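You operate a simulated robot arm through the tools that you are given. There is no shell and no other tool.

The job below is to be done with a simulated two-armed robot. You get a single attempt, and the scene is never put back.

TASK
Carry the grey crate with both arms and set it on the assembly bench top.

It is judged by the outcome, as a careful person would: the job done as asked, and still so three seconds after it is handed in. It fails if anything else is knocked over, pushed out of place, dropped, spilled or broken.

THE ROBOT
Two 7-joint arms with three-finger grippers on one trunk, on a base that drives. Base frame: it is fixed to the floor where the robot stands at the start and does not move with it; the origin is under the middle of the robot, x ahead of it, y to its left, z up. Lengths are in mm, angles in rad, forces in N, time in s.
The left shoulder is at the start at [30, 124, 1008], the right one opposite. With the tool pointing down near the work surface each hand reaches from about 100 to 780 mm from the robot's upright axis, wherever it stands, measured 20 degrees to its own side. Places, roughly: assembly bench top [-2300, -1400, 800]. Payload 2.2 kg a hand.
Tool frame (each hand has its own): the origin (TCP) lies between the finger pads and is the grasp point; the fingertips stand 28 mm ahead of it; z points along the fingers, y is the line along which they close. Largest opening 102 mm; the body of the gripper starts 71 mm behind the TCP.
Orientation is told as [roll, pitch, yaw] about the base's x, y, z axes, in that order, counted from this pose: with the fingers straight down and closing along the base's y, the tool's x points along the base's -x, its y along +y and its z along -z.

THE INTERFACE
- The arms move only by the tool send_rows. It takes "left_targets", "right_targets" or both (then of equal length, played together; a hand with none holds still); each is text: rows parted by semicolons, each of 7 numbers parted by spaces: the turn, a rotation vector about the tool's x, y, z in rad, then the shift along the tool's x, y, z in mm, then the finger opening in mm, from 0 to 102. In form: rx ry rz x y z jaw; .... A call has 1 to 20 rows; each row shifts and turns the commanded pose from where the row before left it, along the tool's axes as they then stand. Rows are played at 5 a second. More than 50 mm and 0.15 rad between two rows, or a gripper value outside its range, and nothing of the call is played. A pose out of reach is approached as far as the arm can. The call stops where the force on the tool passes 40 N (or 10 N more than at its start, if that is more) or the arm is blocked; 0.2 s more then pass. Each finger halts on what it meets, pressing with about 29 N; the grip force reading is that of the motor and also rises with nothing between the fingers. The clock runs only during rows and for 0.2 s after the last one: add rows that do not move to give the fingers time. It gives the time, the measured TCP pose, the force on the tool (base axes), the opening and the grip force at its end, in the units of the frame above (readings bear some noise), with the torque about the TCP (base axes, N m) and any sound that the robot's microphone picked up.
- Cameras (640 x 400 px; columns grow to the right, rows downward): "scene" is now at [43.3, -7.8, 1722.3]; the picture's right is [-0.16, -0.99, 0.00], its down [-0.81, 0.13, -0.57] and it looks along [0.56, -0.09, -0.82] (base axes); focal length 289 px, centre (320, 200). "left" rides on the left gripper at [72, 38, -86] in its tool frame; the picture's right is [-0.46, 0.89, 0.00], its down [-0.60, -0.32, -0.73] and it looks along [-0.65, -0.34, 0.68] (tool axes); focal length 256 px, centre (320, 200). "right" rides on the right gripper at [69, 44, -86] in its tool frame; the picture's right is [-0.53, 0.85, 0.00], its down [-0.58, -0.36, -0.73] and it looks along [-0.62, -0.39, 0.68] (tool axes); focal length 256 px, centre (320, 200). There is no depth. A picture from a camera that has moved, and an enlarged one, comes with that camera's place and axes in the base frame and with its lens. The place of the scene camera against the robot may be out by one fixed shift of up to 12 mm in any direction.
- capture(camera): a new picture of that camera. It takes no simulated time.
- raise_lower(by): slides the trunk up (or, below 0, down) by that many mm; the arms and the scene camera ride with it, the base frame stays. It gives what a move gives, with no picture.
- base_move(legs): drives the robot by 1 to 6 legs, each [ahead, left, turn to the left] in mm, mm and rad, along the robot's own axes; the way and the turn of a leg run together, so that a leg with both is an arc; at most 1500 mm and 3.142 rad a leg. The arms and the cameras ride along, it lands a little off, and it stops where it bumps. It gives what a move gives.
- turn_head(pan, tilt): turns the head with the scene camera to pan (to the left, within 2.496 rad either way) and tilt (down, from -0.506 to 1.204), counted from straight ahead of the robot. It gives what a move gives.
- close_up(camera, box): a new picture of the part [left, top, right, bottom] of that camera's present view, enlarged. It takes no simulated time.
- close_job(): hands the job in; it is judged then, once.

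Places have to be worked out from the pictures, the camera data and where the tool is seen. Open the grippers and draw the arms clear of the work before you hand the job in, unless the task says otherwise.

The tools are called after "Call:" as name(argument=value, ...) on one line, values as JSON. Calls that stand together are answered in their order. send_rows: Moves the arms, as the interface text tells. Its arguments: {"type":"object","properties":{"left_targets":{"type":"string"},"right_targets":{"type":"string"}},"required":[]} The other tools are called the same way: raise_lower (by) slides the trunk up or down; base_move (legs) drives the base; turn_head (pan, tilt) turns the head that bears the scene camera; capture (camera) takes a picture; close_up (camera, box) takes an enlarged picture of a part of a camera's view; close_job () hands the job in.

At the start:

```text
t: 0.0
left_eef_pos: [550.8, 59.8, 1188.3]
left_orientation: [-0.001, 0.001, 0.0]
left_wrist_force: [-0.4, -1.1, 0.2]
left_ft_torque: [0.03, 0.01, -0.01]
left_opening: 102.1
left_gripper_force: 0.0
right_eef_pos: [370.5, -326.3, 1152.8]
right_orientation: [0.001, -0.001, -0.002]
right_wrist_force: [0.4, 0.3, -0.9]
right_ft_torque: [0.0, 0.02, 0.01]
right_opening: 102.1
right_gripper_force: 0.0
trunk travel left (down, up): [-250.0, 290.0]
robot x, y, heading: [-0.2, 1.7, -0.004]
head pan, tilt: [-0.159, 0.969]
```

scene: 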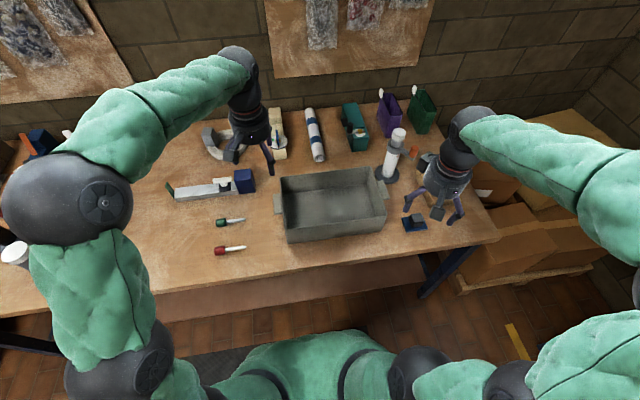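
right: 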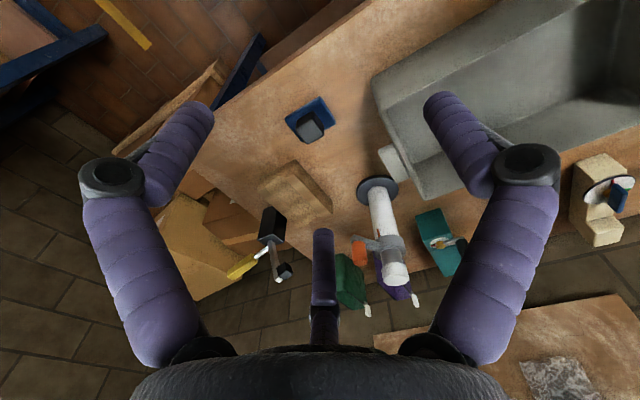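
left: 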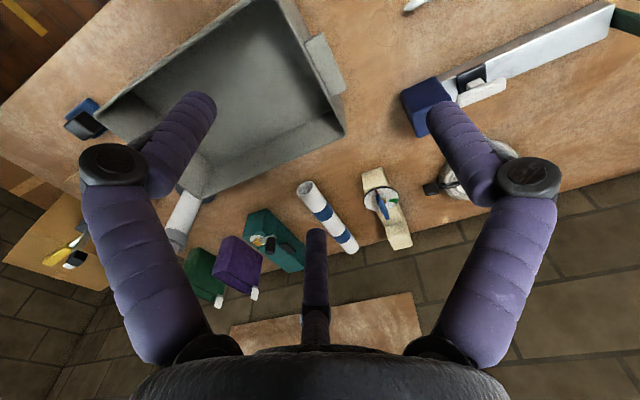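

I'll first look closely at the crate and what's around it in the current view.

Call:
close_up(camera="scene", box=[240, 100, 480, 250])

Call:
capture(camera="scene")

```text
2.67 times, centred on (360, 175) of scene
camera zoom: at [43.3, -7.8, 1722.3], right [-0.16, -0.99, 0.0], down [-0.81, 0.13, -0.57], along [0.56, -0.09, -0.82], focal length 771 px, centre (213, 267)
```

zoom: 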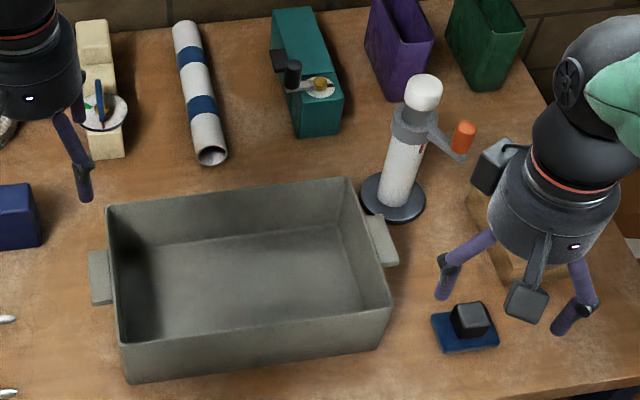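

```text
taken
camera scene: at [43.3, -7.8, 1722.3], right [-0.16, -0.99, 0.0], down [-0.81, 0.13, -0.57], along [0.56, -0.09, -0.82], focal length 289 px, centre (320, 200)
```

scene: 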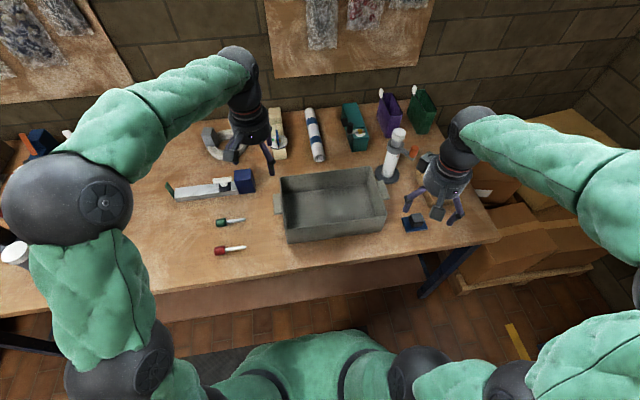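

The crate appears to be about 320 × 200 mm with small lugs on its short sides, rim near z≈945, and a dispenser stands close to its right lug. Next I'll turn the head to survey the room and the destination bench.

Call:
turn_head(pan=-2.45, tilt=0.35)

Call:
capture(camera="scene")

Call:
turn_head(pan=-1.5, tilt=0.5)

Call:
capture(camera="scene")

Call:
turn_head(pan=2.45, tilt=0.5)

Call:
capture(camera="scene")

Call:
turn_head(pan=1.5, tilt=0.5)

Call:
capture(camera="scene")

```text
t: 2.1
left_eef_pos: [551.0, 60.3, 1188.4]
left_orientation: [0.001, 0.002, 0.002]
left_wrist_force: [-0.6, 0.0, -0.1]
left_ft_torque: [-0.02, 0.0, 0.0]
left_opening: 101.9
left_gripper_force: 0.0
right_eef_pos: [370.4, -326.4, 1151.7]
right_orientation: [0.001, -0.001, 0.001]
right_wrist_force: [0.2, 0.1, 0.6]
right_ft_torque: [-0.02, -0.01, -0.01]
right_opening: 102.1
right_gripper_force: 0.0
trunk travel left (down, up): [-250.0, 290.0]
robot x, y, heading: [-3.9, -0.6, 0.001]
head pan, tilt: [-2.45, 0.351]
```

```text
taken
camera scene: at [-99.0, -55.9, 1774.9], right [-0.64, 0.77, 0.0], down [0.26, 0.22, -0.94], along [-0.72, -0.6, -0.34], focal length 289 px, centre (320, 200)
```

scene: 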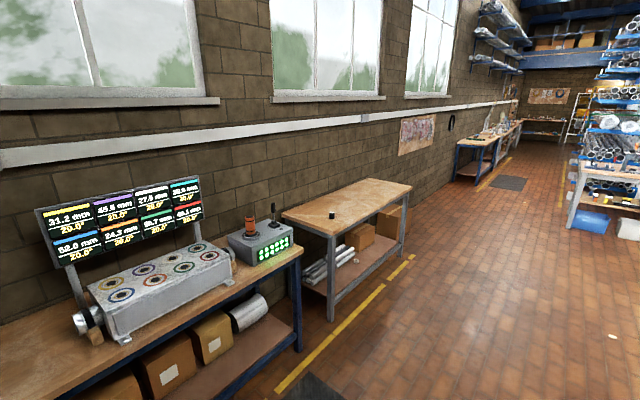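

```text
t: 3.4
left_eef_pos: [551.7, 60.1, 1188.4]
left_orientation: [0.0, 0.001, -0.001]
left_wrist_force: [0.2, 0.2, -0.4]
left_ft_torque: [0.02, -0.02, -0.04]
left_opening: 101.9
left_gripper_force: 0.1
right_eef_pos: [369.9, -327.2, 1151.5]
right_orientation: [-0.001, 0.0, -0.001]
right_wrist_force: [-1.1, -0.9, -0.1]
right_ft_torque: [-0.01, -0.04, -0.05]
right_opening: 102.0
right_gripper_force: 0.0
trunk travel left (down, up): [-250.0, 290.0]
robot x, y, heading: [1.5, -1.6, -0.001]
head pan, tilt: [-1.499, 0.499]
```

```text
taken
camera scene: at [-20.9, -87.3, 1761.3], right [-1.0, -0.07, 0.0], down [-0.03, 0.48, -0.88], along [0.06, -0.88, -0.48], focal length 289 px, centre (320, 200)
```

scene: 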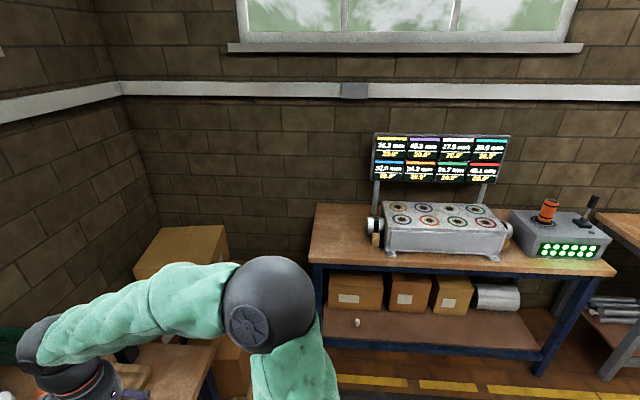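

```text
t: 6.6
left_eef_pos: [550.7, 60.4, 1188.2]
left_orientation: [0.001, -0.001, -0.001]
left_wrist_force: [0.8, 0.4, -0.5]
left_ft_torque: [0.01, 0.0, 0.04]
left_opening: 102.1
left_gripper_force: 0.1
right_eef_pos: [369.8, -327.1, 1151.5]
right_orientation: [-0.001, -0.001, 0.0]
right_wrist_force: [0.1, 0.2, -0.5]
right_ft_torque: [-0.01, 0.03, -0.02]
right_opening: 101.9
right_gripper_force: 0.0
trunk travel left (down, up): [-250.0, 290.0]
robot x, y, heading: [1.8, 3.1, 0.003]
head pan, tilt: [2.45, 0.499]
```

```text
taken
camera scene: at [-97.4, 61.5, 1761.3], right [0.64, 0.77, 0.0], down [0.37, -0.31, -0.88], along [-0.68, 0.56, -0.48], focal length 289 px, centre (320, 200)
```

scene: 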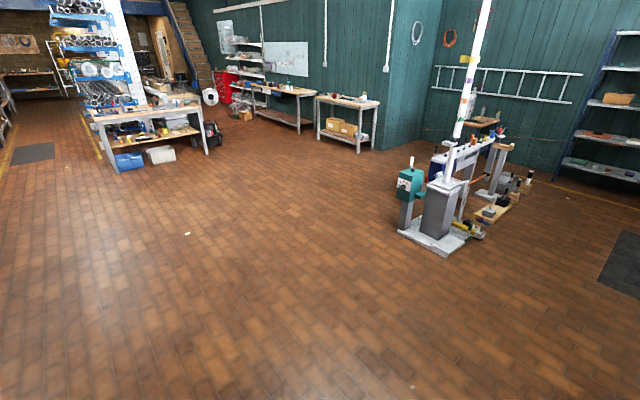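

```text
t: 7.8
left_eef_pos: [551.2, 60.4, 1188.1]
left_orientation: [0.0, 0.0, 0.0]
left_wrist_force: [0.3, 1.2, -0.1]
left_ft_torque: [0.0, -0.03, -0.01]
left_opening: 102.1
left_gripper_force: 0.1
right_eef_pos: [369.6, -327.9, 1150.9]
right_orientation: [-0.001, -0.001, 0.0]
right_wrist_force: [-0.2, 0.8, 0.6]
right_ft_torque: [0.02, -0.01, 0.02]
right_opening: 102.1
right_gripper_force: 0.0
trunk travel left (down, up): [-250.0, 290.0]
robot x, y, heading: [2.9, -2.3, 0.001]
head pan, tilt: [1.499, 0.499]
```

```text
taken
camera scene: at [-20.9, 94.3, 1761.3], right [1.0, -0.07, 0.0], down [-0.03, -0.48, -0.88], along [0.06, 0.88, -0.48], focal length 289 px, centre (320, 200)
```

scene: 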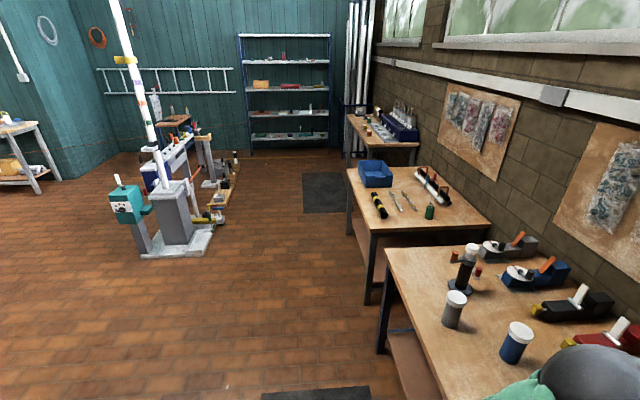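

The assembly bench is the grey-legged one (x≈-3130…-1600, front edge y≈-1200) with only a small black object near (-1890, -1410), and the floor between is clear. Now I'll look back at the crate and study its lugs, rim and neighbours through all cameras.

Call:
turn_head(pan=-0.2, tilt=0.9)

Call:
close_up(camera="scene", box=[240, 100, 400, 200])

Call:
close_up(camera="right", box=[340, 100, 500, 200])

Call:
close_up(camera="left", box=[240, 0, 400, 160])

```text
t: 9.6
left_eef_pos: [550.4, 61.2, 1189.0]
left_orientation: [0.002, 0.001, -0.001]
left_wrist_force: [-1.1, -0.2, -0.4]
left_ft_torque: [0.0, 0.02, -0.02]
left_opening: 102.2
left_gripper_force: 0.1
right_eef_pos: [370.5, -326.7, 1151.4]
right_orientation: [0.001, 0.0, 0.001]
right_wrist_force: [-0.1, 0.5, -0.2]
right_ft_torque: [-0.01, 0.0, 0.0]
right_opening: 101.8
right_gripper_force: 0.1
trunk travel left (down, up): [-250.0, 290.0]
robot x, y, heading: [2.4, 1.5, 0.001]
head pan, tilt: [-0.201, 0.901]
```

```text
4.00 times, centred on (320, 150) of scene
camera zoom: at [46.7, -11.5, 1727.4], right [-0.2, -0.98, 0.0], down [-0.77, 0.16, -0.62], along [0.61, -0.12, -0.78], focal length 1157 px, centre (320, 400)
```

zoom: 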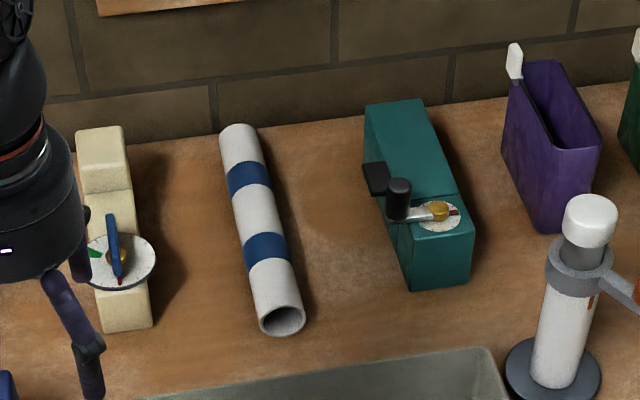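

```text
4.00 times, centred on (420, 150) of right
camera zoom: at [300.8, -283.4, 1236.9], right [0.53, 0.85, 0.0], down [0.58, -0.36, 0.73], along [0.62, -0.39, -0.68], focal length 1024 px, centre (-80, 400)
```

zoom: 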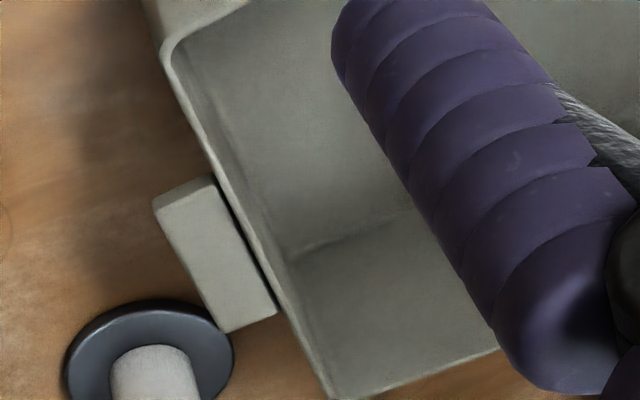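

```text
2.50 times, centred on (320, 80) of left
camera zoom: at [478.4, 99.2, 1275.1], right [0.46, 0.89, 0.0], down [0.6, -0.32, 0.73], along [0.65, -0.34, -0.68], focal length 640 px, centre (320, 500)
```

zoom: 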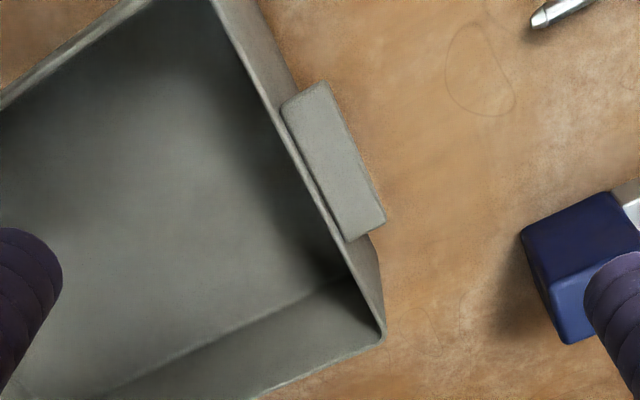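

The lugs are solid blocks about 75×24 mm, set below the rim on each short side. Before approaching I want to understand the gripper's look, since the visible fingers seem oddly arranged; I'll take close views of both hands.

Call:
close_up(camera="scene", box=[400, 60, 540, 200])

Call:
close_up(camera="scene", box=[180, 20, 300, 170])

Call:
capture(camera="scene")

```text
2.86 times, centred on (470, 130) of scene
camera zoom: at [46.7, -11.5, 1727.4], right [-0.2, -0.98, 0.0], down [-0.77, 0.16, -0.62], along [0.61, -0.12, -0.78], focal length 826 px, centre (-109, 400)
```

zoom: 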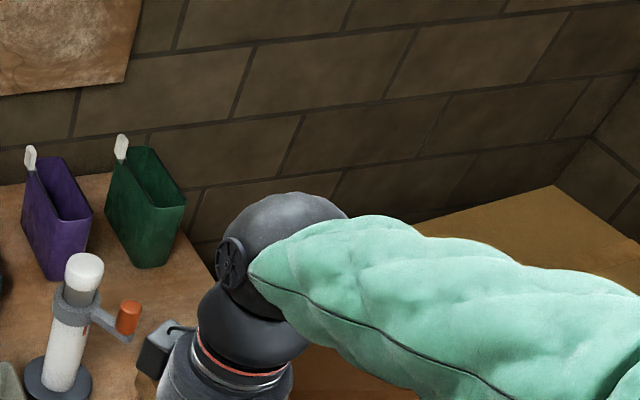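

```text
2.67 times, centred on (240, 95) of scene
camera zoom: at [46.7, -11.5, 1727.4], right [-0.2, -0.98, 0.0], down [-0.77, 0.16, -0.62], along [0.61, -0.12, -0.78], focal length 771 px, centre (533, 480)
```

zoom: 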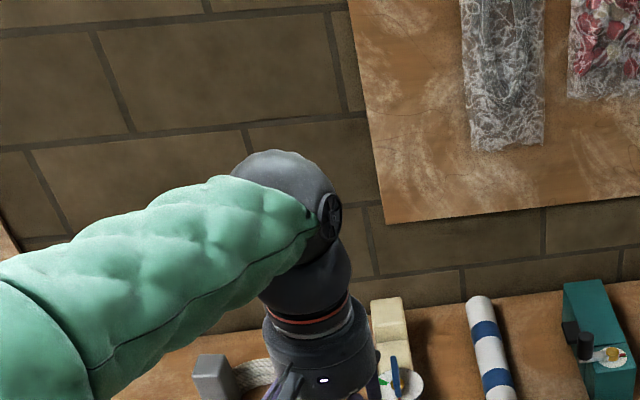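

```text
taken
camera scene: at [46.7, -11.5, 1727.4], right [-0.2, -0.98, 0.0], down [-0.77, 0.16, -0.62], along [0.61, -0.12, -0.78], focal length 289 px, centre (320, 200)
```

scene: 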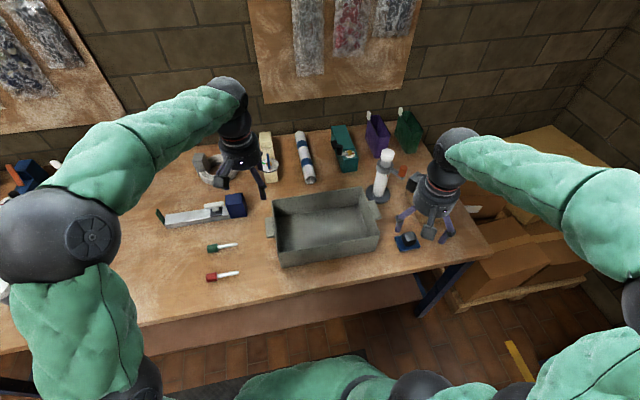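

Call:
close_up(camera="scene", box=[370, 120, 490, 260])

Call:
close_up(camera="scene", box=[180, 120, 300, 220])

Call:
send_rows(right_targets="0 0 0 0 0 0 30; 0 0 0 0 0 0 30; 0 0 0 0 0 0 30; 0 0 0 0 0 0 30")

Call:
close_up(camera="scene", box=[370, 120, 490, 260])

Call:
capture(camera="right")

```text
2.86 times, centred on (430, 190) of scene
camera zoom: at [46.7, -11.5, 1727.4], right [-0.2, -0.98, 0.0], down [-0.77, 0.16, -0.62], along [0.61, -0.12, -0.78], focal length 826 px, centre (6, 229)
```

zoom: 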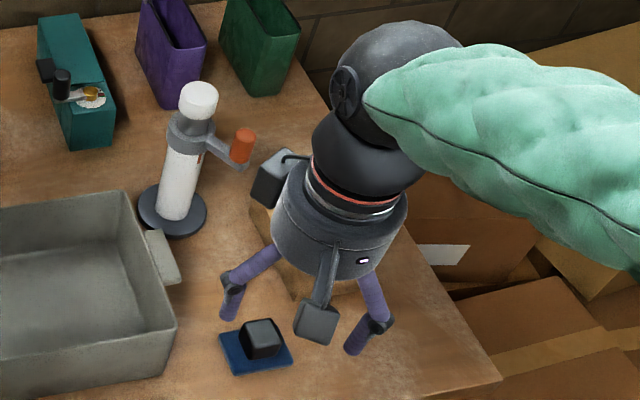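

```text
4.00 times, centred on (240, 170) of scene
camera zoom: at [46.7, -11.5, 1727.4], right [-0.2, -0.98, 0.0], down [-0.77, 0.16, -0.62], along [0.61, -0.12, -0.78], focal length 1157 px, centre (640, 320)
```

zoom: 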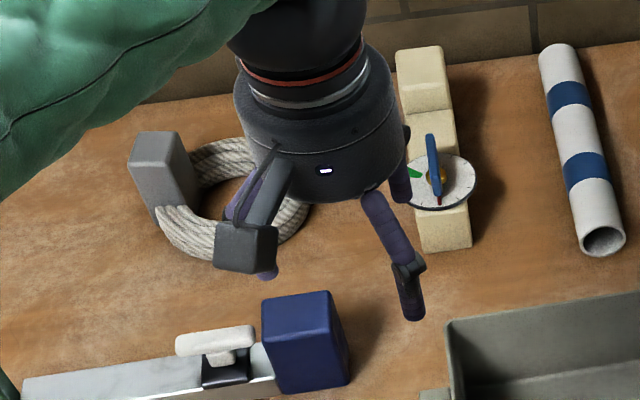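

```text
t: 10.6
left_eef_pos: [550.6, 60.0, 1189.7]
left_orientation: [0.001, 0.001, 0.001]
left_wrist_force: [0.6, -0.7, -0.1]
left_ft_torque: [0.05, 0.0, 0.03]
left_opening: 102.1
left_gripper_force: 0.2
right_eef_pos: [371.7, -326.4, 1152.1]
right_orientation: [0.002, -0.001, 0.0]
right_wrist_force: [-0.4, -0.4, -0.4]
right_ft_torque: [0.03, -0.01, -0.02]
right_opening: 30.1
right_gripper_force: 0.1
trunk travel left (down, up): [-250.0, 290.0]
robot x, y, heading: [-0.9, 2.6, 0.002]
head pan, tilt: [-0.201, 0.901]
```

```text
2.86 times, centred on (430, 190) of scene
camera zoom: at [46.7, -11.5, 1727.4], right [-0.2, -0.98, 0.0], down [-0.77, 0.16, -0.62], along [0.61, -0.12, -0.78], focal length 826 px, centre (6, 229)
```

zoom: 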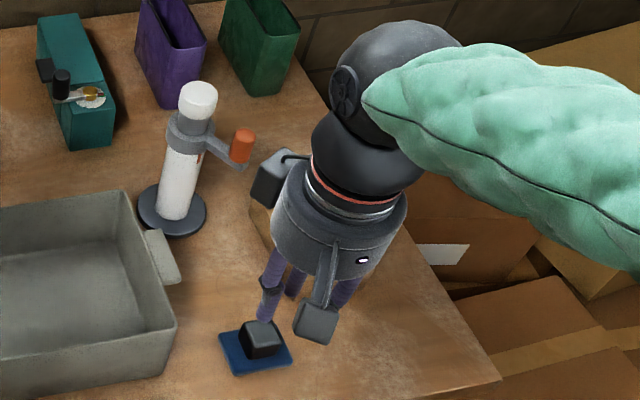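

```text
taken
camera right: at [300.8, -283.4, 1236.9], right [0.53, 0.85, 0.0], down [0.58, -0.36, 0.73], along [0.62, -0.39, -0.68], focal length 256 px, centre (320, 200)
```

right: 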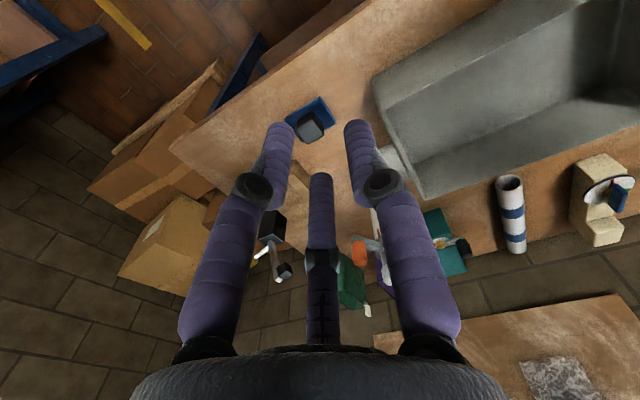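

The picture shows a three-fingered layout (one finger at tool +y, a pair toward −y) although the text calls it two-fingered; I'll choose a grasp that works for either: straight down at each lug's centre, inside wall against lug's outer face. I move both hands above the lugs at about z≈1010, still well above the rim, with the fingers open.

Call:
send_rows(left_targets="0 0 0 -5.6 -2.1 22.2 102; 0 0 0 -5.6 -2.1 22.2 102; 0 0 0 -5.6 -2.1 22.2 102; 0 0 0 -5.6 -2.1 22.2 102; 0 0 0 -5.6 -2.1 22.2 102; 0 0 0 -5.6 -2.1 22.2 102; 0 0 0 -5.6 -2.1 22.2 102; 0 0 0 -5.6 -2.1 22.2 102; 0 0 0 0 0 0 102; 0 0 0 0 0 0 102", right_targets="0 0 0 -27.8 1 17.7 102; 0 0 0 -27.8 1 17.7 102; 0 0 0 -27.8 1 17.7 102; 0 0 0 -27.8 1 17.7 102; 0 0 0 -27.8 1 17.7 102; 0 0 0 -27.8 1 17.7 102; 0 0 0 -27.8 1 17.7 102; 0 0 0 -27.8 1 17.7 102; 0 0 0 0 0 0 102; 0 0 0 0 0 0 102")

Call:
capture(camera="left")

Call:
capture(camera="right")

Call:
capture(camera="scene")

```text
t: 12.8
left_eef_pos: [597.2, 44.9, 1008.8]
left_orientation: [-0.001, 0.001, 0.001]
left_wrist_force: [-0.1, -1.2, 0.1]
left_ft_torque: [0.0, -0.01, -0.02]
left_opening: 101.8
left_gripper_force: 0.1
right_eef_pos: [592.0, -318.2, 1008.1]
right_orientation: [-0.001, 0.0, 0.0]
right_wrist_force: [-0.2, 0.6, 0.0]
right_ft_torque: [0.03, 0.01, 0.0]
right_opening: 102.0
right_gripper_force: 0.0
trunk travel left (down, up): [-250.0, 290.0]
robot x, y, heading: [0.6, 2.9, 0.005]
head pan, tilt: [-0.201, 0.901]
```

```text
taken
camera left: at [523.4, 83.2, 1095.5], right [0.46, 0.89, 0.0], down [0.6, -0.32, 0.73], along [0.65, -0.34, -0.68], focal length 256 px, centre (320, 200)
```

left: 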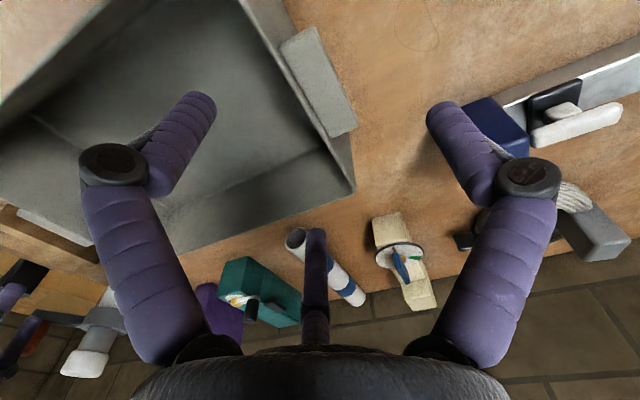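

```text
taken
camera right: at [523.1, -274.0, 1094.5], right [0.53, 0.85, 0.0], down [0.58, -0.36, 0.73], along [0.62, -0.39, -0.68], focal length 256 px, centre (320, 200)
```

right: 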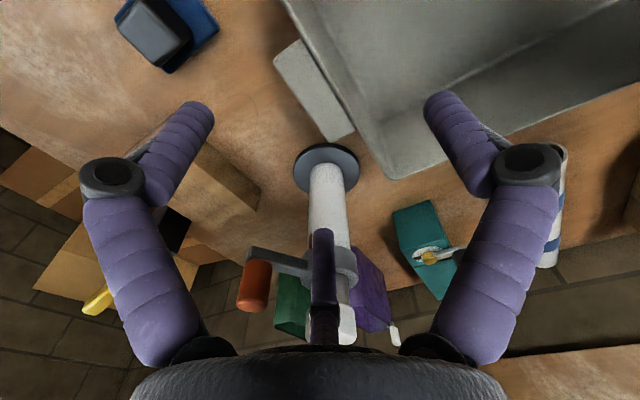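

```text
taken
camera scene: at [47.8, -11.7, 1727.4], right [-0.2, -0.98, 0.0], down [-0.77, 0.16, -0.62], along [0.61, -0.12, -0.78], focal length 289 px, centre (320, 200)
```

scene: 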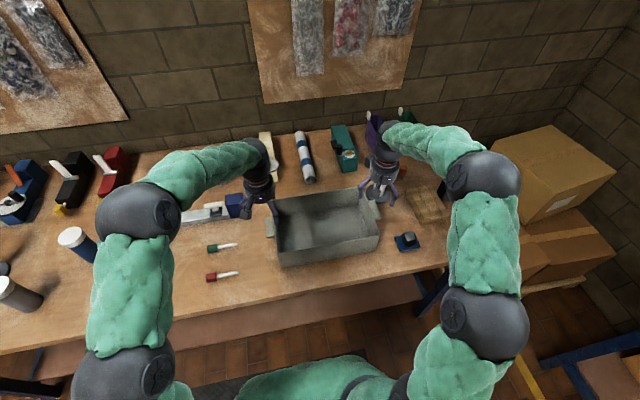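

Both hands are above the lugs with clear space around them. I'll take enlargements to triangulate the lug corners and rim heights from this second vantage.

Call:
close_up(camera="left", box=[240, 0, 400, 200])

Call:
close_up(camera="right", box=[240, 0, 440, 200])

Call:
close_up(camera="scene", box=[230, 150, 430, 280])

```text
2.00 times, centred on (320, 100) of left
camera zoom: at [523.4, 83.2, 1095.5], right [0.46, 0.89, 0.0], down [0.6, -0.32, 0.73], along [0.65, -0.34, -0.68], focal length 512 px, centre (320, 400)
```

zoom: 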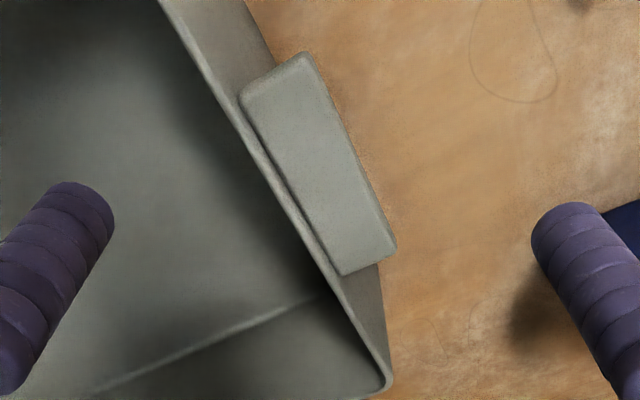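

```text
2.00 times, centred on (340, 100) of right
camera zoom: at [523.1, -274.0, 1094.5], right [0.53, 0.85, 0.0], down [0.58, -0.36, 0.73], along [0.62, -0.39, -0.68], focal length 512 px, centre (280, 400)
```

zoom: 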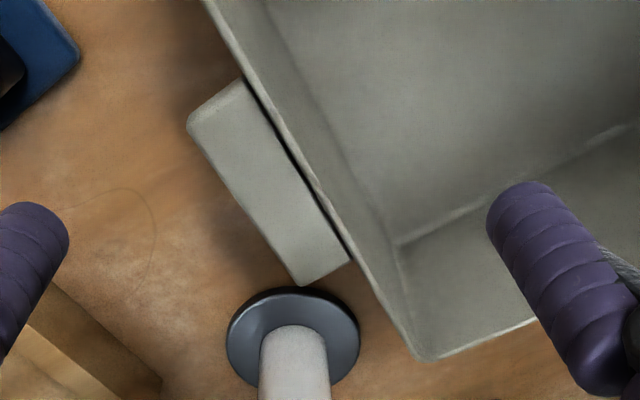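

```text
3.08 times, centred on (330, 215) of scene
camera zoom: at [47.8, -11.7, 1727.4], right [-0.2, -0.98, 0.0], down [-0.77, 0.16, -0.62], along [0.61, -0.12, -0.78], focal length 890 px, centre (289, 154)
```

zoom: 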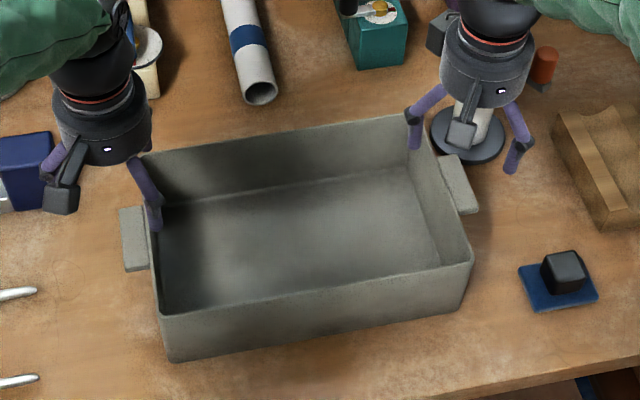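

Triangulation puts the lug tops at z≈899 (rim ≈917), lug x-span ≈562–642, outer faces at y≈59 and y≈-336.5, crate centre ≈(602, -139). I'll zoom harder on the lugs to judge their thickness before descending.

Call:
close_up(camera="scene", box=[255, 200, 305, 245])

Call:
close_up(camera="scene", box=[350, 185, 400, 230])

Call:
close_up(camera="left", box=[270, 0, 370, 70])

Call:
close_up(camera="right", box=[260, 20, 360, 90])

```text
8.89 times, centred on (280, 222) of scene
camera zoom: at [47.8, -11.7, 1727.4], right [-0.2, -0.98, 0.0], down [-0.77, 0.16, -0.62], along [0.61, -0.12, -0.78], focal length 2570 px, centre (676, 0)
```

zoom: 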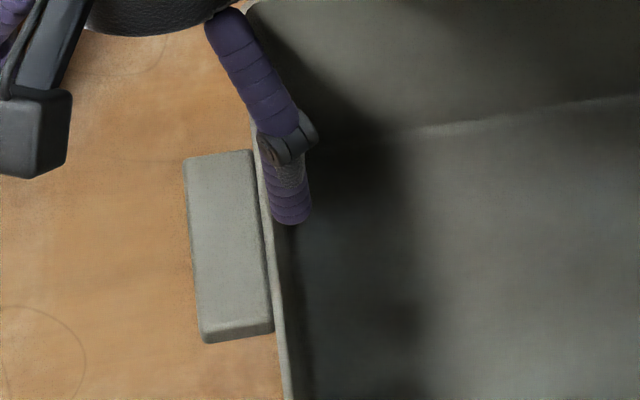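

```text
8.89 times, centred on (375, 208) of scene
camera zoom: at [47.8, -11.7, 1727.4], right [-0.2, -0.98, 0.0], down [-0.77, 0.16, -0.62], along [0.61, -0.12, -0.78], focal length 2570 px, centre (-169, 133)
```

zoom: 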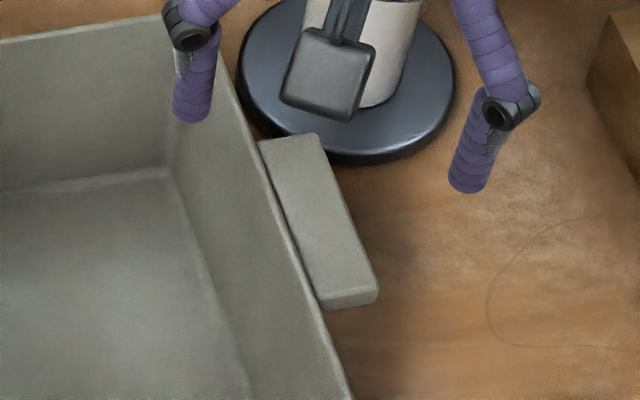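

```text
5.71 times, centred on (320, 35) of left
camera zoom: at [523.4, 83.2, 1095.5], right [0.46, 0.89, 0.0], down [0.6, -0.32, 0.73], along [0.65, -0.34, -0.68], focal length 1463 px, centre (320, 1143)
```

zoom: 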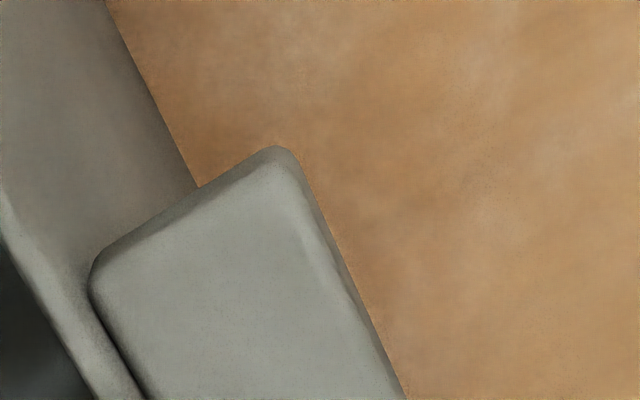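

```text
5.71 times, centred on (310, 55) of right
camera zoom: at [523.1, -274.0, 1094.5], right [0.53, 0.85, 0.0], down [0.58, -0.36, 0.73], along [0.62, -0.39, -0.68], focal length 1463 px, centre (377, 1029)
```

zoom: 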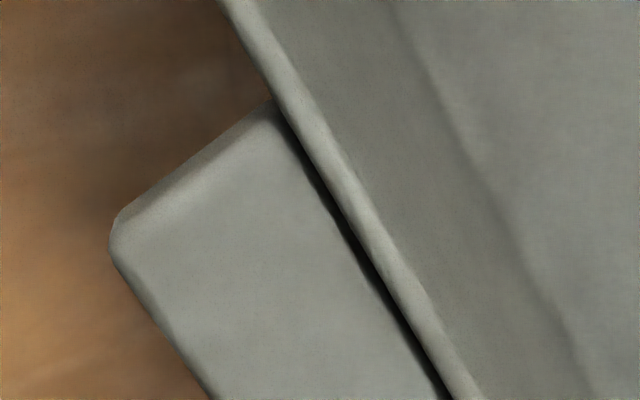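

The lugs are flat plates about 12 mm thick (z≈887–899), 80 mm long. I'll centre both hands on x≈602 (left y≈40, right y≈-321.5) and come down to about rim level first, then check clearances.

Call:
send_rows(left_targets="0 0 0 -4.8 -4.9 0 102; 0 0 0 0 0 15 102; 0 0 0 0 0 15 102; 0 0 0 0 0 15 102; 0 0 0 0 0 10 102; 0 0 0 0 0 0 102", right_targets="0 0 0 -10 -3.3 0 102; 0 0 0 0 0 15 102; 0 0 0 0 0 15 102; 0 0 0 0 0 15 102; 0 0 0 0 0 10 102; 0 0 0 0 0 0 102")

Call:
capture(camera="left")

Call:
capture(camera="right")

Call:
close_up(camera="scene", box=[230, 150, 430, 280])

```text
t: 14.2
left_eef_pos: [599.3, 38.1, 955.1]
left_orientation: [-0.001, 0.001, 0.0]
left_wrist_force: [0.3, 0.5, 0.1]
left_ft_torque: [-0.02, -0.02, 0.03]
left_opening: 101.9
left_gripper_force: 0.1
right_eef_pos: [601.4, -322.2, 953.9]
right_orientation: [0.0, -0.001, -0.001]
right_wrist_force: [0.2, 0.3, 0.3]
right_ft_torque: [0.02, 0.0, -0.03]
right_opening: 102.0
right_gripper_force: 0.2
trunk travel left (down, up): [-250.0, 290.0]
robot x, y, heading: [-0.5, 0.4, -0.002]
head pan, tilt: [-0.201, 0.901]
```

```text
taken
camera left: at [527.3, 77.5, 1041.9], right [0.46, 0.89, 0.0], down [0.6, -0.32, 0.73], along [0.65, -0.34, -0.68], focal length 256 px, centre (320, 200)
```

left: 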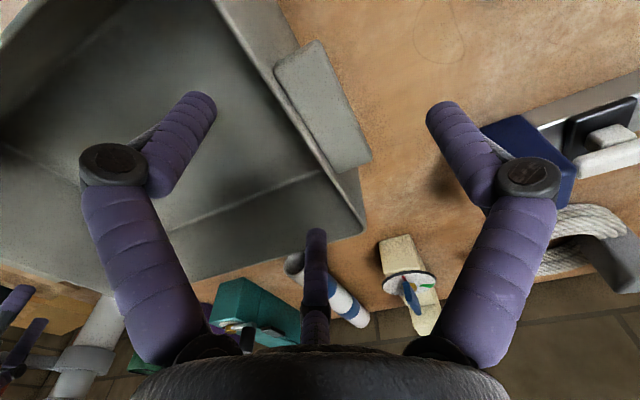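

```text
taken
camera right: at [532.6, -278.3, 1040.1], right [0.53, 0.85, 0.0], down [0.58, -0.36, 0.73], along [0.62, -0.39, -0.68], focal length 256 px, centre (320, 200)
```

right: 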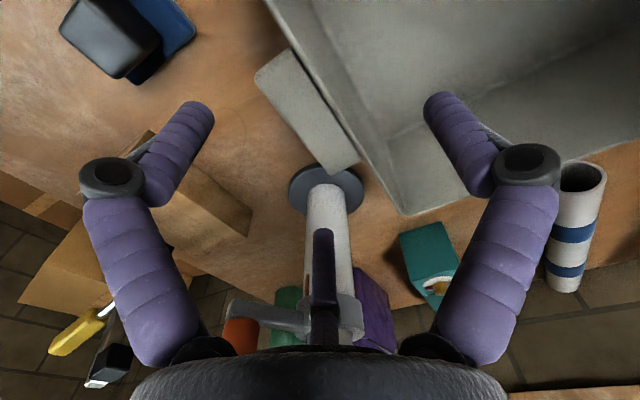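

```text
3.08 times, centred on (330, 215) of scene
camera zoom: at [46.6, -11.5, 1727.4], right [-0.2, -0.98, 0.0], down [-0.77, 0.16, -0.62], along [0.61, -0.12, -0.78], focal length 890 px, centre (289, 154)
```

zoom: 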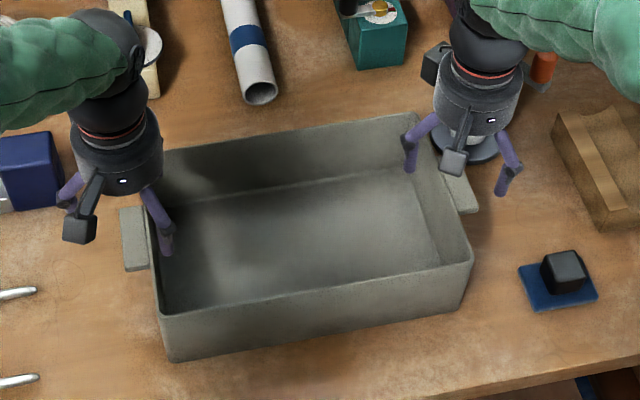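

Fingers stand where predicted: inside ones about 8 mm inside the wall, outside ones about 8 mm beyond the lug faces. I'll lower both hands 61 mm so the TCPs sit at lug height (z≈893).

Call:
send_rows(left_targets="0 0 0 0 0 12.2 102; 0 0 0 0 0 12.2 102; 0 0 0 0 0 12.2 102; 0 0 0 0 0 12.2 102; 0 0 0 0 0 12.2 102; 0 0 0 0 0 0 102", right_targets="0 0 0 0 0 12.2 102; 0 0 0 0 0 12.2 102; 0 0 0 0 0 12.2 102; 0 0 0 0 0 12.2 102; 0 0 0 0 0 12.2 102; 0 0 0 0 0 0 102")

Call:
capture(camera="left")

Call:
capture(camera="right")

Call:
close_up(camera="scene", box=[230, 150, 430, 280])

```text
t: 15.6
left_eef_pos: [600.0, 39.5, 893.7]
left_orientation: [-0.001, -0.001, 0.0]
left_wrist_force: [0.4, 0.0, 0.8]
left_ft_torque: [0.0, -0.04, -0.01]
left_opening: 102.1
left_gripper_force: 0.1
right_eef_pos: [603.1, -321.6, 892.6]
right_orientation: [0.001, 0.0, 0.0]
right_wrist_force: [0.1, -0.6, 0.0]
right_ft_torque: [0.02, 0.01, 0.02]
right_opening: 101.8
right_gripper_force: 0.0
trunk travel left (down, up): [-250.0, 290.0]
robot x, y, heading: [-1.9, 1.1, 0.003]
head pan, tilt: [-0.201, 0.901]
```

```text
taken
camera left: at [527.9, 78.4, 980.8], right [0.46, 0.89, 0.0], down [0.6, -0.32, 0.73], along [0.65, -0.34, -0.68], focal length 256 px, centre (320, 200)
```

left: 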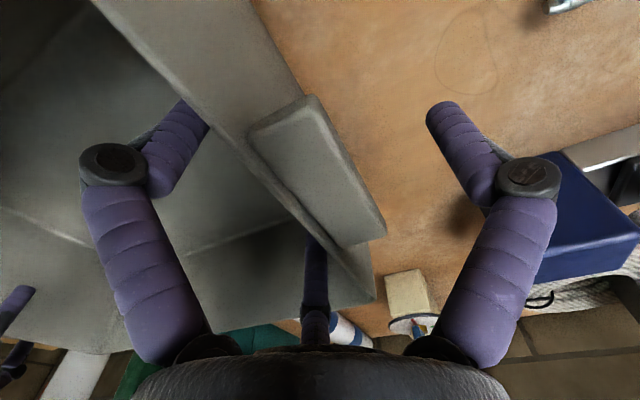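

```text
taken
camera right: at [533.6, -278.1, 979.3], right [0.53, 0.85, 0.0], down [0.58, -0.36, 0.73], along [0.62, -0.39, -0.68], focal length 256 px, centre (320, 200)
```

right: 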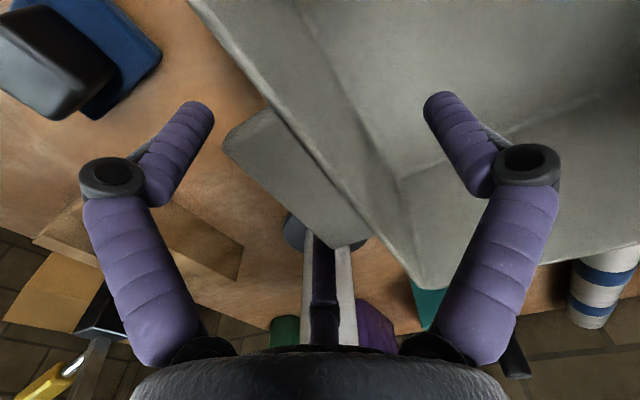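

```text
3.08 times, centred on (330, 215) of scene
camera zoom: at [46.3, -11.5, 1727.4], right [-0.2, -0.98, 0.0], down [-0.77, 0.16, -0.62], along [0.61, -0.12, -0.78], focal length 890 px, centre (289, 154)
```

zoom: 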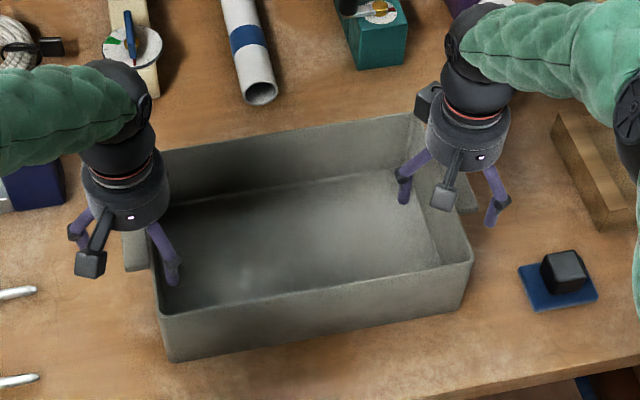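

Clearances look good with no contact forces. I'll close both grippers together, gradually, to keep the side pushes balanced.

Call:
send_rows(left_targets="0 0 0 0 0 0 80; 0 0 0 0 0 0 66; 0 0 0 0 0 0 58; 0 0 0 0 0 0 52; 0 0 0 0 0 0 47; 0 0 0 0 0 0 42; 0 0 0 0 0 0 37; 0 0 0 0 0 0 32; 0 0 0 0 0 0 26; 0 0 0 0 0 0 20; 0 0 0 0 0 0 10; 0 0 0 0 0 0 0; 0 0 0 0 0 0 0; 0 0 0 0 0 0 0; 0 0 0 0 0 0 0", right_targets="0 0 0 0 0 0 80; 0 0 0 0 0 0 66; 0 0 0 0 0 0 58; 0 0 0 0 0 0 52; 0 0 0 0 0 0 47; 0 0 0 0 0 0 42; 0 0 0 0 0 0 37; 0 0 0 0 0 0 32; 0 0 0 0 0 0 26; 0 0 0 0 0 0 20; 0 0 0 0 0 0 10; 0 0 0 0 0 0 0; 0 0 0 0 0 0 0; 0 0 0 0 0 0 0; 0 0 0 0 0 0 0")

Call:
capture(camera="left")

Call:
capture(camera="right")

Call:
close_up(camera="scene", box=[230, 150, 430, 280])

```text
t: 18.8
left_eef_pos: [601.0, 40.0, 894.2]
left_orientation: [0.0, -0.003, 0.0]
left_wrist_force: [3.9, 34.3, 4.9]
left_ft_torque: [-0.5, 0.14, 0.32]
left_opening: 46.0
left_gripper_force: 29.1
right_eef_pos: [602.5, -322.1, 894.3]
right_orientation: [-0.002, -0.001, -0.001]
right_wrist_force: [-4.1, -31.2, -0.5]
right_ft_torque: [0.98, 0.0, 1.58]
right_opening: 46.1
right_gripper_force: 29.1
trunk travel left (down, up): [-250.0, 290.0]
robot x, y, heading: [-0.3, 0.8, 0.001]
head pan, tilt: [-0.201, 0.901]
```

```text
taken
camera left: at [528.4, 79.3, 981.1], right [0.46, 0.89, 0.0], down [0.6, -0.32, 0.73], along [0.65, -0.34, -0.68], focal length 256 px, centre (320, 200)
```

left: 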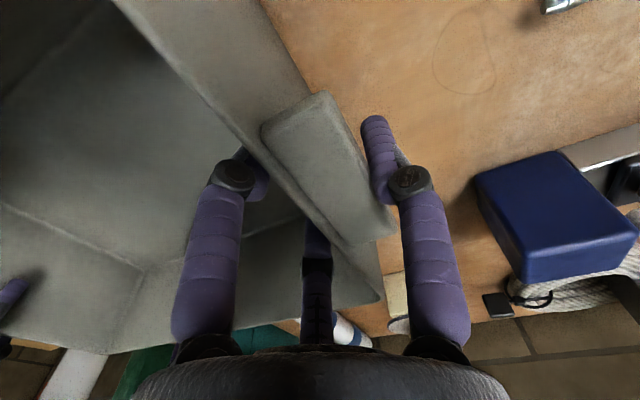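

```text
taken
camera right: at [533.6, -279.2, 979.4], right [0.53, 0.85, 0.0], down [0.58, -0.36, 0.73], along [0.62, -0.39, -0.68], focal length 256 px, centre (320, 200)
```

right: 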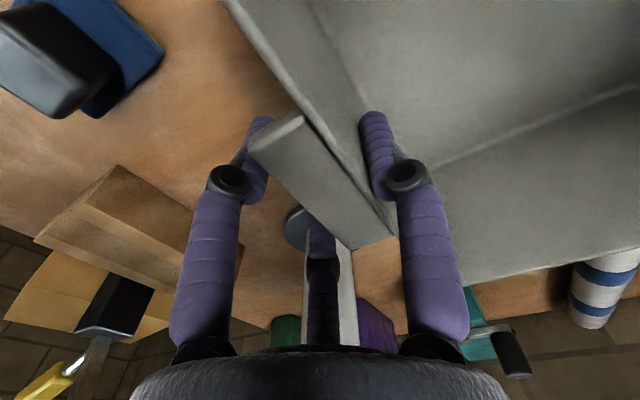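

```text
3.08 times, centred on (330, 215) of scene
camera zoom: at [46.5, -11.5, 1727.4], right [-0.2, -0.98, 0.0], down [-0.77, 0.16, -0.62], along [0.61, -0.12, -0.78], focal length 890 px, centre (289, 154)
```

zoom: 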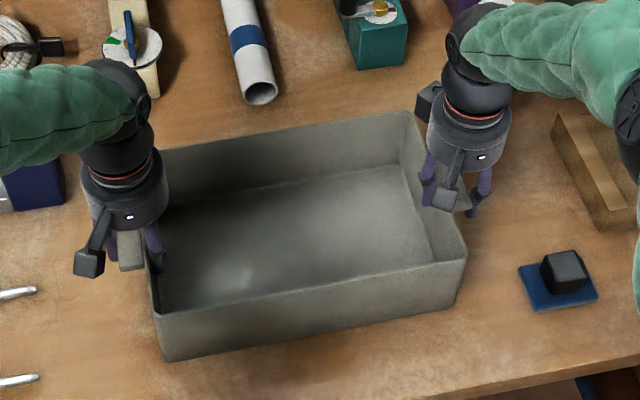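

Both grippers stopped at 46 mm with 29 N, consistent with all fingers touching; the crate slid about 6 mm sideways and there's ~32 N of lateral squeeze between the hands. I'll nudge the left hand 1 mm outward to learn the sign and relieve it.

Call:
send_rows(left_targets="0 0 0 0 1 0 0; 0 0 0 0 0 0 0; 0 0 0 0 0 0 0")

```text
t: 19.6
left_eef_pos: [601.0, 40.6, 894.5]
left_orientation: [-0.001, -0.003, 0.0]
left_wrist_force: [7.4, 30.5, -0.3]
left_ft_torque: [-0.58, -0.26, 0.43]
left_opening: 45.8
left_gripper_force: 28.9
right_eef_pos: [603.9, -322.2, 894.9]
right_orientation: [-0.001, 0.0, 0.0]
right_wrist_force: [-6.2, -31.6, 3.1]
right_ft_torque: [0.98, 0.11, 1.56]
right_opening: 46.4
right_gripper_force: 28.9
trunk travel left (down, up): [-250.0, 290.0]
robot x, y, heading: [-1.7, 0.0, -0.003]
head pan, tilt: [-0.201, 0.901]
```

Moving outward reduced the left force slightly, so the hands are squeezing inward; I'll move both outward by 2 mm more.

Call:
send_rows(left_targets="0 0 0 0 1 0 0; 0 0 0 0 1 0 0; 0 0 0 0 0 0 0", right_targets="0 0 0 0 -1 0 0; 0 0 0 0 -1 0 0; 0 0 0 0 0 0 0")

Call:
capture(camera="left")

Call:
capture(camera="right")

```text
t: 20.4
left_eef_pos: [601.2, 40.7, 895.1]
left_orientation: [-0.003, 0.0, 0.0]
left_wrist_force: [6.2, 12.7, 0.6]
left_ft_torque: [-0.83, -0.4, 0.8]
left_opening: 45.9
left_gripper_force: 29.3
right_eef_pos: [602.5, -323.6, 893.2]
right_orientation: [0.002, -0.001, 0.0]
right_wrist_force: [-3.3, -15.4, 11.4]
right_ft_torque: [1.13, 0.71, 1.53]
right_opening: 46.1
right_gripper_force: 28.5
trunk travel left (down, up): [-250.0, 290.0]
robot x, y, heading: [-0.8, 1.2, -0.001]
head pan, tilt: [-0.201, 0.901]
```

```text
taken
camera left: at [527.8, 79.7, 981.5], right [0.46, 0.89, 0.0], down [0.6, -0.32, 0.73], along [0.65, -0.34, -0.68], focal length 256 px, centre (320, 200)
```

left: 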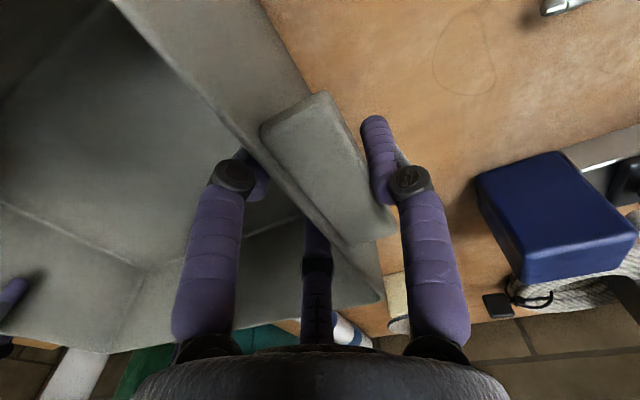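

```text
taken
camera right: at [533.5, -279.4, 979.4], right [0.53, 0.85, 0.0], down [0.58, -0.36, 0.73], along [0.62, -0.39, -0.68], focal length 256 px, centre (320, 200)
```

right: 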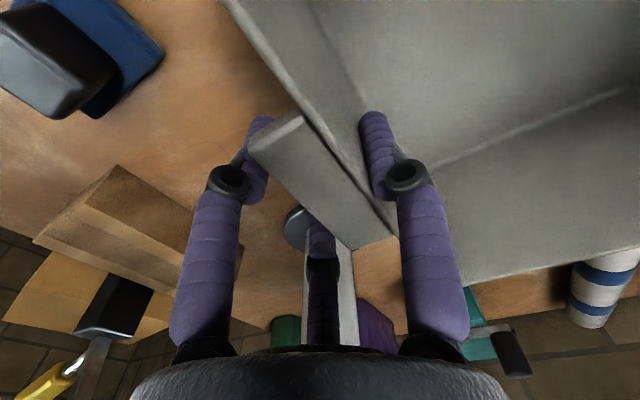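

Squeeze has halved to about 13–15 N. One more 1.3 mm outward on each side should nearly null it.

Call:
send_rows(left_targets="0 0 0 0 1.2 0 0; 0 0 0 0 0 0 0; 0 0 0 0 0 0 0", right_targets="0 0 0 0 -1.2 0 0; 0 0 0 0 0 0 0; 0 0 0 0 0 0 0")

```text
t: 21.1
left_eef_pos: [598.8, 42.0, 893.6]
left_orientation: [-0.001, 0.001, 0.0]
left_wrist_force: [3.3, -12.7, 0.7]
left_ft_torque: [-1.13, 0.49, 1.04]
left_opening: 45.8
left_gripper_force: 29.1
right_eef_pos: [603.0, -322.7, 893.5]
right_orientation: [0.003, 0.0, 0.0]
right_wrist_force: [1.6, 11.0, 11.3]
right_ft_torque: [1.32, -0.48, 0.47]
right_opening: 45.9
right_gripper_force: 28.6
trunk travel left (down, up): [-250.0, 290.0]
robot x, y, heading: [-0.8, -2.5, 0.003]
head pan, tilt: [-0.201, 0.901]
```

Slightly overshot to the outward side; back half a millimetre each, then lift a test 15 mm with the trunk.

Call:
send_rows(left_targets="0 0 0 0 -0.5 0 0; 0 0 0 0 0 0 0; 0 0 0 0 0 0 0", right_targets="0 0 0 0 0.5 0 0; 0 0 0 0 0 0 0; 0 0 0 0 0 0 0")

Call:
raise_lower(by=15)

Call:
capture(camera="scene")

Call:
capture(camera="left")

Call:
capture(camera="right")

```text
t: 21.9
left_eef_pos: [600.5, 40.8, 893.1]
left_orientation: [-0.002, -0.002, 0.001]
left_wrist_force: [2.4, -26.2, -0.2]
left_ft_torque: [-1.14, 0.11, 1.12]
left_opening: 45.8
left_gripper_force: 29.2
right_eef_pos: [602.8, -322.3, 893.8]
right_orientation: [0.003, 0.0, 0.0]
right_wrist_force: [1.7, 23.4, 13.4]
right_ft_torque: [1.41, -0.35, 0.29]
right_opening: 46.1
right_gripper_force: 28.9
trunk travel left (down, up): [-250.0, 290.0]
robot x, y, heading: [-2.9, 1.9, -0.001]
head pan, tilt: [-0.201, 0.901]
```

```text
t: 22.6
left_eef_pos: [602.1, 41.1, 909.3]
left_orientation: [-0.001, 0.0, 0.001]
left_wrist_force: [2.3, -28.1, -3.1]
left_ft_torque: [-1.01, 0.0, 0.46]
left_opening: 45.4
left_gripper_force: 29.0
right_eef_pos: [601.2, -323.3, 905.1]
right_orientation: [0.002, 0.005, 0.0]
right_wrist_force: [-3.0, 27.8, -1.9]
right_ft_torque: [1.04, 0.02, 0.29]
right_opening: 46.2
right_gripper_force: 29.3
trunk travel left (down, up): [-265.0, 275.0]
robot x, y, heading: [0.4, 1.8, -0.001]
head pan, tilt: [-0.201, 0.901]
```

```text
taken
camera scene: at [47.8, -11.8, 1742.3], right [-0.2, -0.98, 0.0], down [-0.77, 0.16, -0.62], along [0.61, -0.12, -0.78], focal length 289 px, centre (320, 200)
```

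scene: 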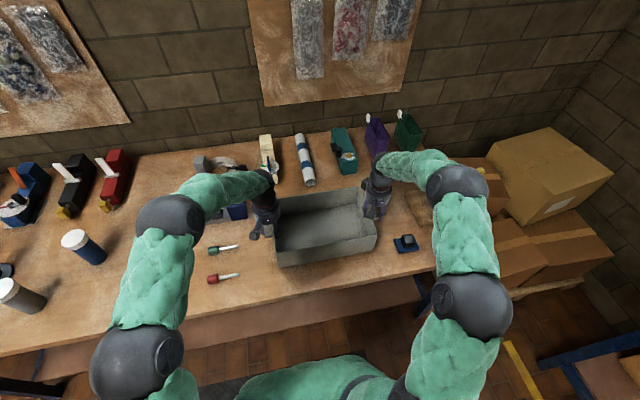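

```text
taken
camera left: at [529.3, 80.1, 996.0], right [0.47, 0.89, 0.0], down [0.6, -0.32, 0.73], along [0.65, -0.34, -0.68], focal length 256 px, centre (320, 200)
```

left: 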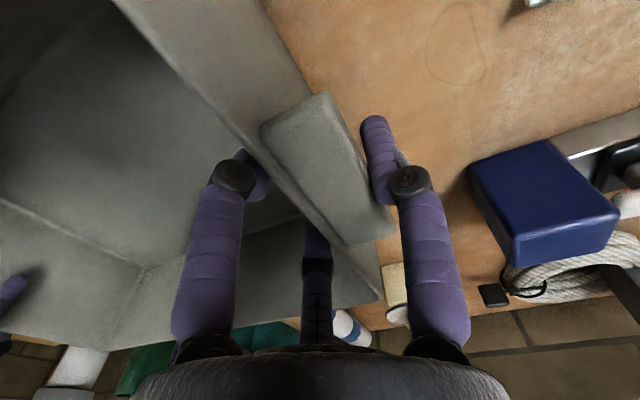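

```text
taken
camera right: at [532.7, -279.6, 992.5], right [0.53, 0.85, 0.0], down [0.58, -0.37, 0.73], along [0.61, -0.39, -0.69], focal length 256 px, centre (320, 200)
```

right: 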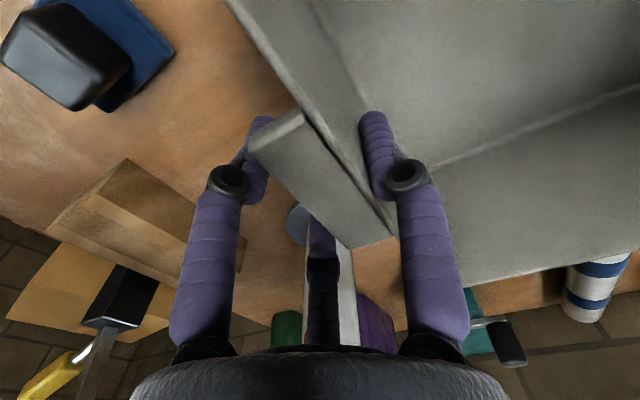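

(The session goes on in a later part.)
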